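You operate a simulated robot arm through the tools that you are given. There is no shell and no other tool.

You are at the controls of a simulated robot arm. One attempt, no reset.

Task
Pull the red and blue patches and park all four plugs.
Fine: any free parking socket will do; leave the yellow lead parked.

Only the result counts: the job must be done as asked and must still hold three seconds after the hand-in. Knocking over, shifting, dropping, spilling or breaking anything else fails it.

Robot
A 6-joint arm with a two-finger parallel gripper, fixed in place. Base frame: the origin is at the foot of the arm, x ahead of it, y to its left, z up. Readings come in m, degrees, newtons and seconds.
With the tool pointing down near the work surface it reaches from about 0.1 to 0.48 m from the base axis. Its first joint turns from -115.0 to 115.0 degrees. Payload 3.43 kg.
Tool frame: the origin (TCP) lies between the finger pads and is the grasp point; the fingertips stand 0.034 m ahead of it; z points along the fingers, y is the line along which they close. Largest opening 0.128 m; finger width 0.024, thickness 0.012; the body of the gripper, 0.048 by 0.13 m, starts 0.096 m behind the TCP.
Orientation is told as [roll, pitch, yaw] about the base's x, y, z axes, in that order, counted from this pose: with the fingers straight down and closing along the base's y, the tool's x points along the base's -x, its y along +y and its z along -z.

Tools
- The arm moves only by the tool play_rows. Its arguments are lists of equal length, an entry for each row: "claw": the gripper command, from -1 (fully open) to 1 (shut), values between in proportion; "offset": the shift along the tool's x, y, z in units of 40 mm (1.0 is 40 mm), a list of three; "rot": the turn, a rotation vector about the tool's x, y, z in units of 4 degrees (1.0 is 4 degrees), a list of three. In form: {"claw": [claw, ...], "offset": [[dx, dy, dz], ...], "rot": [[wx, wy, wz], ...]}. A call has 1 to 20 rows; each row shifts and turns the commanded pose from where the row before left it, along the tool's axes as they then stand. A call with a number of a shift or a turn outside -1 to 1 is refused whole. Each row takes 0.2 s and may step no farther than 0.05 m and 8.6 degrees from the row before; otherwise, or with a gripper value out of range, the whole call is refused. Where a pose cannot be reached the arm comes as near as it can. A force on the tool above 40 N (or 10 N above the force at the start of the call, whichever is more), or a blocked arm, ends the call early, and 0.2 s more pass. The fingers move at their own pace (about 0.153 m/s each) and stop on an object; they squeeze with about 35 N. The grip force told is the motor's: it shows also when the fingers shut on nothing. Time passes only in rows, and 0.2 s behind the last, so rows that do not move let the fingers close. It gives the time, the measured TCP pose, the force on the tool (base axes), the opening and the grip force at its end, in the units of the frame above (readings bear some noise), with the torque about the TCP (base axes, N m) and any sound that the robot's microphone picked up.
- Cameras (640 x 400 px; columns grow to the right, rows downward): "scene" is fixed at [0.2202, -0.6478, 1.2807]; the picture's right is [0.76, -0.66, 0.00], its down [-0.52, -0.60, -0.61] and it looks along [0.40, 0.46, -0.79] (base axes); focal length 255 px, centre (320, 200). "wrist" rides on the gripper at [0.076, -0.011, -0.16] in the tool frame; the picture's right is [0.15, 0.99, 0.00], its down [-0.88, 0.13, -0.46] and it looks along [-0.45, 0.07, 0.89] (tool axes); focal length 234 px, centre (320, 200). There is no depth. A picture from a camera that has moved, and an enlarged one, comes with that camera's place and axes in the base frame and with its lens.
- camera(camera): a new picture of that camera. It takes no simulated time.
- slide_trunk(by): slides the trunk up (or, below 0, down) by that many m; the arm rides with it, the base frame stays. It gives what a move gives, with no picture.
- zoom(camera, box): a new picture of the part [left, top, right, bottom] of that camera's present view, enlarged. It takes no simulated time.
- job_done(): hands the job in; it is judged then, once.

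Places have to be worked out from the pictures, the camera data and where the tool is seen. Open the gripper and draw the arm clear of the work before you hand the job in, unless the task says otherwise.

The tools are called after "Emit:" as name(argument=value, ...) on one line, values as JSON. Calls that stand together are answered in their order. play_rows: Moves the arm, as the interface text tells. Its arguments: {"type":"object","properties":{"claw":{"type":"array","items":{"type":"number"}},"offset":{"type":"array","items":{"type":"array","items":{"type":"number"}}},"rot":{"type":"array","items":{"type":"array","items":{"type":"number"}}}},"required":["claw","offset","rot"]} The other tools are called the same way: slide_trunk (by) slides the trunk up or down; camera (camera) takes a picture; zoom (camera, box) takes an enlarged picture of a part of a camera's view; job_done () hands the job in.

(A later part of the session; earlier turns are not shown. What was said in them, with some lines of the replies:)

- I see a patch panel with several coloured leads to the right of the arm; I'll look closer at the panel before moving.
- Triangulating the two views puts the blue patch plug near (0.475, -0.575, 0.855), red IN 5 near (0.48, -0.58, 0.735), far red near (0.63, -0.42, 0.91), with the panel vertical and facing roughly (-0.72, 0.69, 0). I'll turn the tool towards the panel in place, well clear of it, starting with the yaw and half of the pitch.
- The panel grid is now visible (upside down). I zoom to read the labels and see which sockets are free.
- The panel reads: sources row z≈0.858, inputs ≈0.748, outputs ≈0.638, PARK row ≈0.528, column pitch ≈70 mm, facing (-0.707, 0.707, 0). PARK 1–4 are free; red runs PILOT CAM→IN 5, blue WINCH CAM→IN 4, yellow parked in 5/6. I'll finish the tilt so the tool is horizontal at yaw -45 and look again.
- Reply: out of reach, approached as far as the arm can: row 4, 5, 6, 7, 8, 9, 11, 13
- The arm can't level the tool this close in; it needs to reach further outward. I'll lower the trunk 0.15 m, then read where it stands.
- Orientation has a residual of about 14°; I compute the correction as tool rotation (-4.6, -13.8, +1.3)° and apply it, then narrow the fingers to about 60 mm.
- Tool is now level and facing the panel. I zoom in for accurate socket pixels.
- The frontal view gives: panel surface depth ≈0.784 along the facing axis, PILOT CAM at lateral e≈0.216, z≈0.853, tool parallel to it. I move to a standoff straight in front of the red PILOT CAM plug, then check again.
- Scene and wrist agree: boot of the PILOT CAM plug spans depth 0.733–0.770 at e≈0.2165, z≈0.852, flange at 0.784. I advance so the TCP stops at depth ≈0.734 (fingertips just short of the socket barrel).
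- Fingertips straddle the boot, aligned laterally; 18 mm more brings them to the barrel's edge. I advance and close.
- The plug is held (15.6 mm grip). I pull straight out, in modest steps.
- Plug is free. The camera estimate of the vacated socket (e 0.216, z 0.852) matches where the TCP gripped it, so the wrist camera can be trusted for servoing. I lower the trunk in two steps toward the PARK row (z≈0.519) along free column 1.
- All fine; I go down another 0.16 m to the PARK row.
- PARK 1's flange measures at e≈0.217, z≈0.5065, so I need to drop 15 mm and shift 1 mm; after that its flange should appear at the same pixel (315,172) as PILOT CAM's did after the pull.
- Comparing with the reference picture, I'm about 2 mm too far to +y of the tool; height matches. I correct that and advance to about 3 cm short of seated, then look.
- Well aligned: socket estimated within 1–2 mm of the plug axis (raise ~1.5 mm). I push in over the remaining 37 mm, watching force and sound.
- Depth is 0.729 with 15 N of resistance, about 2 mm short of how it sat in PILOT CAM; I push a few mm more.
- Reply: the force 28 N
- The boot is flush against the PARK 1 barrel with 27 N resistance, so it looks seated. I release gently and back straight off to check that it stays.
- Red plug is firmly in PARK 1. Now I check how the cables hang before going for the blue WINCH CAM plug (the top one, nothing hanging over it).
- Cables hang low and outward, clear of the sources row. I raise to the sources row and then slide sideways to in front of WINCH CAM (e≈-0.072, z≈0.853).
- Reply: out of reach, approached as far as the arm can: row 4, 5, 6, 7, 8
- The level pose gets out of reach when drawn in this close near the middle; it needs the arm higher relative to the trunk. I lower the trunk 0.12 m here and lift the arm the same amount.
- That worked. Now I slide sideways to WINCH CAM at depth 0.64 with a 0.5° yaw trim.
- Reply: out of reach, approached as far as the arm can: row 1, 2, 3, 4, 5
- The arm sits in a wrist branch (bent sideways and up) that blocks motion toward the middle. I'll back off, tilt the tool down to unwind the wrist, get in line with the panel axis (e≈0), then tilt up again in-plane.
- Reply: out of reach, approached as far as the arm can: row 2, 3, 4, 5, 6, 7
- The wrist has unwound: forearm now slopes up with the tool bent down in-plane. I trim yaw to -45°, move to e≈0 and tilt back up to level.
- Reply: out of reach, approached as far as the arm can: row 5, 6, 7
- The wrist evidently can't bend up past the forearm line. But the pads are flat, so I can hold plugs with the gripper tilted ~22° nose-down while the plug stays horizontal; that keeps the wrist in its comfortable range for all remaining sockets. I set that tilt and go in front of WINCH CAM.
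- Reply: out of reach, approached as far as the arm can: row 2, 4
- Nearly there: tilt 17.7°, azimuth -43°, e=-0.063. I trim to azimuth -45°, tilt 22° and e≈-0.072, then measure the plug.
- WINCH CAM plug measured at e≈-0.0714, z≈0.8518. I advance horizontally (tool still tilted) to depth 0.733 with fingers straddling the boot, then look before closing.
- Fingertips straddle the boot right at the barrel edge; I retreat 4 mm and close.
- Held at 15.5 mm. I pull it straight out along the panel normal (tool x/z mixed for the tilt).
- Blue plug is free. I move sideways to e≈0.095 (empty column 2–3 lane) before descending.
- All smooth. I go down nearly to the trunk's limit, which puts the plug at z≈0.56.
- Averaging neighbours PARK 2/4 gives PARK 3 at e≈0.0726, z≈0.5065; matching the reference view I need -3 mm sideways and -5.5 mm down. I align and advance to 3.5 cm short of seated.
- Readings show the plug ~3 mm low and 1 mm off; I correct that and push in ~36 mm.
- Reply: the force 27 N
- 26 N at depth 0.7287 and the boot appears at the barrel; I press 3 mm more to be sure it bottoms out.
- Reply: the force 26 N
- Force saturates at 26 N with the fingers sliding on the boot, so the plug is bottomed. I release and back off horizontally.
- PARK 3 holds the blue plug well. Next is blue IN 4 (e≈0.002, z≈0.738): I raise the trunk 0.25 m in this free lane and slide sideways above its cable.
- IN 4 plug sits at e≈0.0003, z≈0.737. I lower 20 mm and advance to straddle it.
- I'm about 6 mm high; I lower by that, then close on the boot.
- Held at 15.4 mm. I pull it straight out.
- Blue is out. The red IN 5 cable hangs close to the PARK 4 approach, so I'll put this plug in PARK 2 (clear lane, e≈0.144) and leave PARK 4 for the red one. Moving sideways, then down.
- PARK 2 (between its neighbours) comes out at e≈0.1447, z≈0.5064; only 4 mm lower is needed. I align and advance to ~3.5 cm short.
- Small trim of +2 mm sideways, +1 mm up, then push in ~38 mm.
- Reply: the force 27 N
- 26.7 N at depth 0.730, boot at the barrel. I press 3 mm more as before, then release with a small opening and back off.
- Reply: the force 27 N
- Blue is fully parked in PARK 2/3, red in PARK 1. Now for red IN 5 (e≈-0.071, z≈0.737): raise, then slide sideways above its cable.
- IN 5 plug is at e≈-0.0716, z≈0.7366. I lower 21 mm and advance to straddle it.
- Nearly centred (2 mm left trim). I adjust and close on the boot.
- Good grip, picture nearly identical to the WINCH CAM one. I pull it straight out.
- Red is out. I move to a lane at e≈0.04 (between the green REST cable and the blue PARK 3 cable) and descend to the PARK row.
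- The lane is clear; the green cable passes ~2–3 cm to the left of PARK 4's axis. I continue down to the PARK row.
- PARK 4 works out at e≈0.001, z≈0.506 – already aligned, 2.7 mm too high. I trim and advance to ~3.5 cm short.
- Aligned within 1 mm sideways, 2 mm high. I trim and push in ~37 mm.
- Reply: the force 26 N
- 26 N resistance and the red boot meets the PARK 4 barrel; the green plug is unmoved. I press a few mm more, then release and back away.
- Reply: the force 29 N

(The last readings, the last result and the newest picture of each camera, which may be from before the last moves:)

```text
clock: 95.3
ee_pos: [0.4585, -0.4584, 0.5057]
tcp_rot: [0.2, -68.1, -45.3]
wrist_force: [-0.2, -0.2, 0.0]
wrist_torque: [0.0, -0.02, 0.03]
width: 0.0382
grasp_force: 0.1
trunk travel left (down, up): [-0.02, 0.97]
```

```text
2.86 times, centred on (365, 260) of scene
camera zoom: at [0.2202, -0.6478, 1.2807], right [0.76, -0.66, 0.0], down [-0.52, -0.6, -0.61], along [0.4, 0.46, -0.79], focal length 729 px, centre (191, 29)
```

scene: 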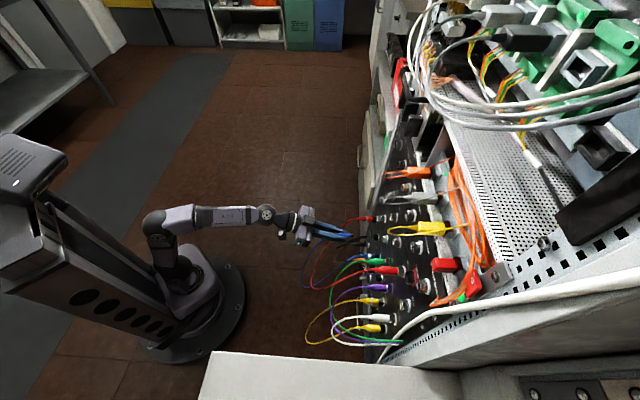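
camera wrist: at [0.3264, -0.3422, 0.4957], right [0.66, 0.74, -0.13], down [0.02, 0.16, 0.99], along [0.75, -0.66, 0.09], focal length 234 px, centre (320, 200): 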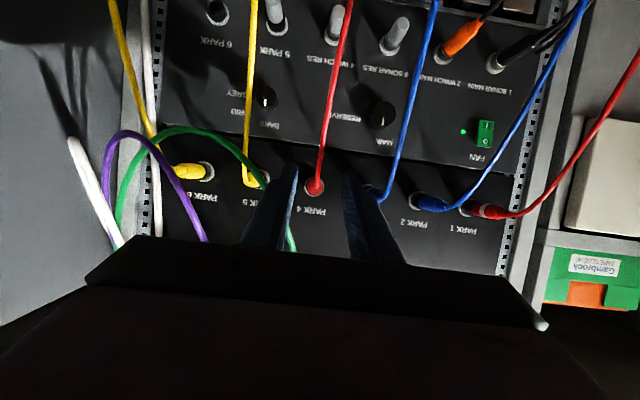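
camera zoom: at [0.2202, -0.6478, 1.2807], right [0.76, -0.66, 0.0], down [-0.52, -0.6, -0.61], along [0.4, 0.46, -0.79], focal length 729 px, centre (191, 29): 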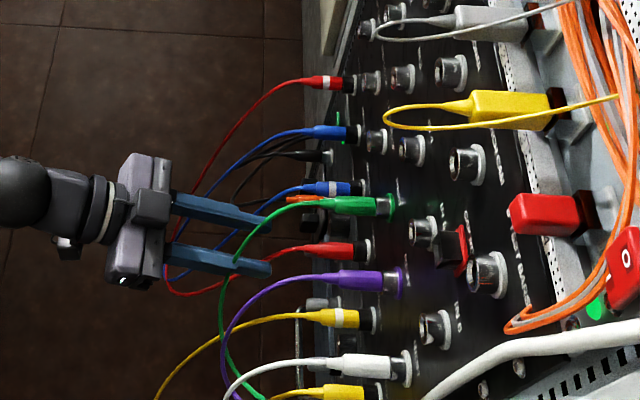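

All four plugs are in PARK 1–4. I shift 3 cm away from the green cable, raise the trunk in the same lane, then draw the arm back.

Emit:
play_rows(claw=[0.4, 0.4, 0.4], offset=[[0, 0.4, 0], [0, 0.35, 0], [0, 0, 0]], rot=[[0, 0, 0], [0, 0, 0], [0, 0, 0]])

Emit:
slide_trunk(by=0.28)

Emit:
play_rows(claw=[0.4, 0.4, -0.5, -1, -1, -1, -1, -1], offset=[[0, 0.3, -0.5], [0, 0.3, -0.5], [0, 0, -0.5], [0, 0, -0.5], [0, 0, -0.4], [0, 0, -0.4], [0, 0, -0.4], [0, 0, 0]], rot=[[0, 0, 0], [0, 0.7, 0], [0, 0.7, 0], [0, 0.7, 0], [0, 0.7, 0], [0, 0.7, 0], [0, 0.7, 0], [0, 0, 0]])

Emit:
camera(camera="wrist")

Emit:
camera(camera="scene")

Emit:
zoom(camera="scene", box=[300, 190, 430, 340])

```text
clock: 96.1
ee_pos: [0.4807, -0.4382, 0.5043]
tcp_rot: [0.1, -68.1, -45.1]
wrist_force: [0.4, 0.2, 0.0]
wrist_torque: [-0.01, 0.01, 0.0]
width: 0.0383
grasp_force: 0.0
trunk travel left (down, up): [-0.02, 0.97]
```

```text
clock: 98.9
ee_pos: [0.4795, -0.4382, 0.7847]
tcp_rot: [0.3, -68.1, -45.1]
wrist_force: [0.1, -0.1, 0.2]
wrist_torque: [0.02, 0.01, 0.0]
width: 0.0383
grasp_force: 0.1
trunk travel left (down, up): [-0.3, 0.69]
```

```text
clock: 100.7
ee_pos: [0.4191, -0.3415, 0.8439]
tcp_rot: [0.0, -51.2, -45.0]
wrist_force: [0.4, -1.0, 0.3]
wrist_torque: [0.0, 0.01, 0.04]
width: 0.128
grasp_force: 0.0
trunk travel left (down, up): [-0.3, 0.69]
```

```text
taken
camera wrist: at [0.2896, -0.228, 0.8846], right [0.63, 0.76, -0.11], down [0.23, -0.05, 0.97], along [0.74, -0.64, -0.21], focal length 234 px, centre (320, 200)
```

wrist: 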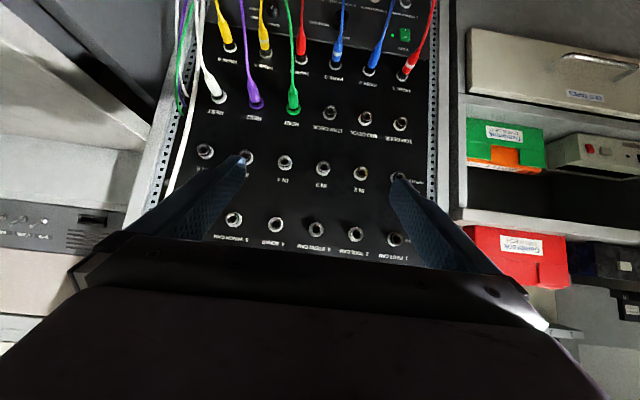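

```text
taken
```

scene: 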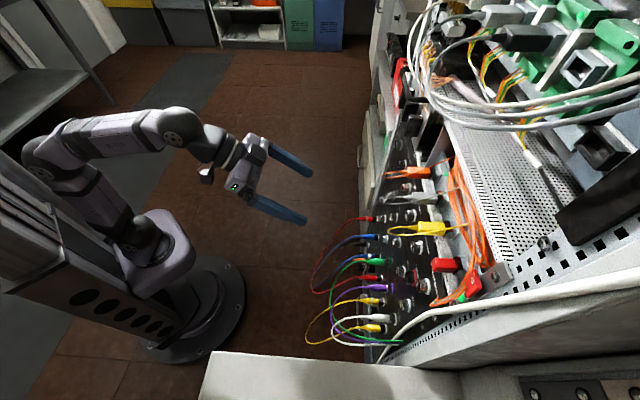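

```text
2.67 times, centred on (365, 265) of scene
camera zoom: at [0.2202, -0.6478, 1.2807], right [0.76, -0.66, 0.0], down [-0.52, -0.6, -0.61], along [0.4, 0.46, -0.79], focal length 680 px, centre (200, 27)
```

zoom: 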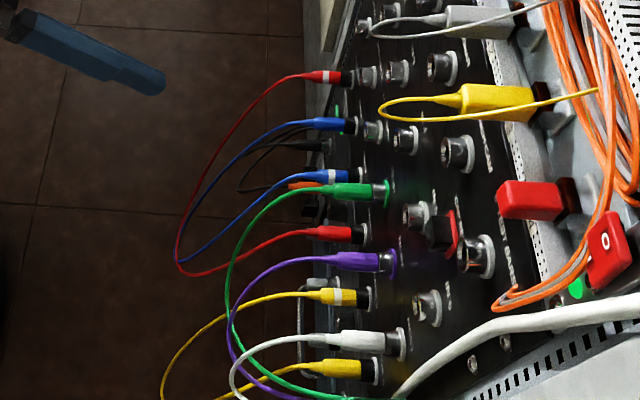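

Arm is clear and open. I check the seating of the whole PARK row once more before handing in.

Emit:
zoom(camera="wrist", box=[190, 0, 450, 130])

Emit:
zoom(camera="scene", box=[350, 205, 400, 290])

```text
2.46 times, centred on (320, 65) of wrist
camera zoom: at [0.2896, -0.228, 0.8846], right [0.63, 0.76, -0.11], down [0.23, -0.05, 0.97], along [0.74, -0.64, -0.21], focal length 576 px, centre (320, 532)
```

zoom: 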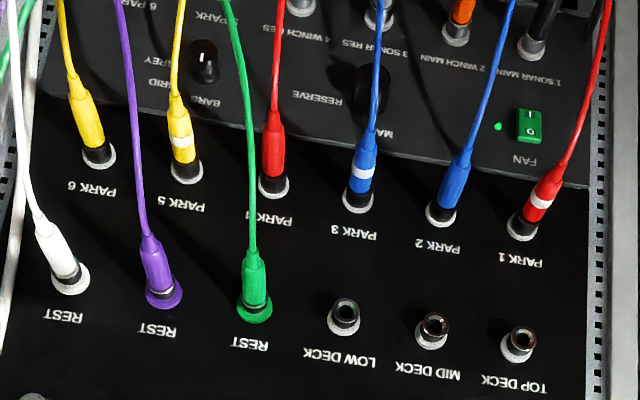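

```text
4.71 times, centred on (375, 248) of scene
camera zoom: at [0.2202, -0.6478, 1.2807], right [0.76, -0.66, 0.0], down [-0.52, -0.6, -0.61], along [0.4, 0.46, -0.79], focal length 1200 px, centre (61, -24)
```

zoom: 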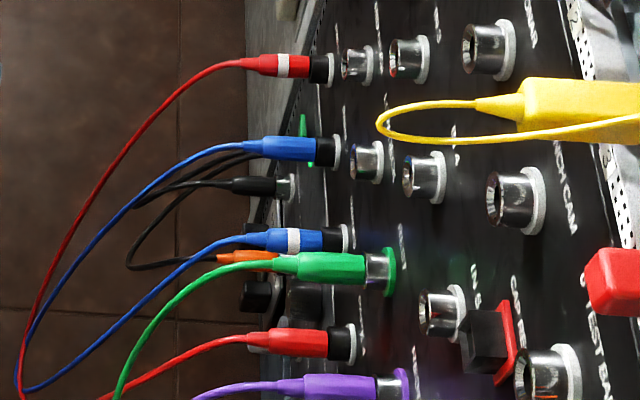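

All four plugs sit in PARK 1–4 just as deep as the yellow ones in PARK 5/6. The other leads look untouched, and the gripper is open and clear, so I hand the job in.

Emit:
job_done()

```text
The job is handed in.
```

The red and blue patches are pulled and all four plugs are parked. I have handed the job in but have not seen the verdict.

| Lead | From | Parked in |
|---|---|---|
| Red | PILOT CAM | PARK 1 |
| Blue | IN 4 | PARK 2 |
| Blue | WINCH CAM | PARK 3 |
| Red | IN 5 | PARK 4 |

- **Seating:** Each plug was pushed in until it resisted at about 27 N. In the last pictures all four sit as deep as the yellow plugs.
- **Other leads:** The yellow lead stayed in PARK 5 and 6. At PARK 4 the green REST cable crossed the gripper body in the picture. The final pictures show the green plug in place and no other plug moved.
- **Arm:** The gripper is open and drawn back from the panel.
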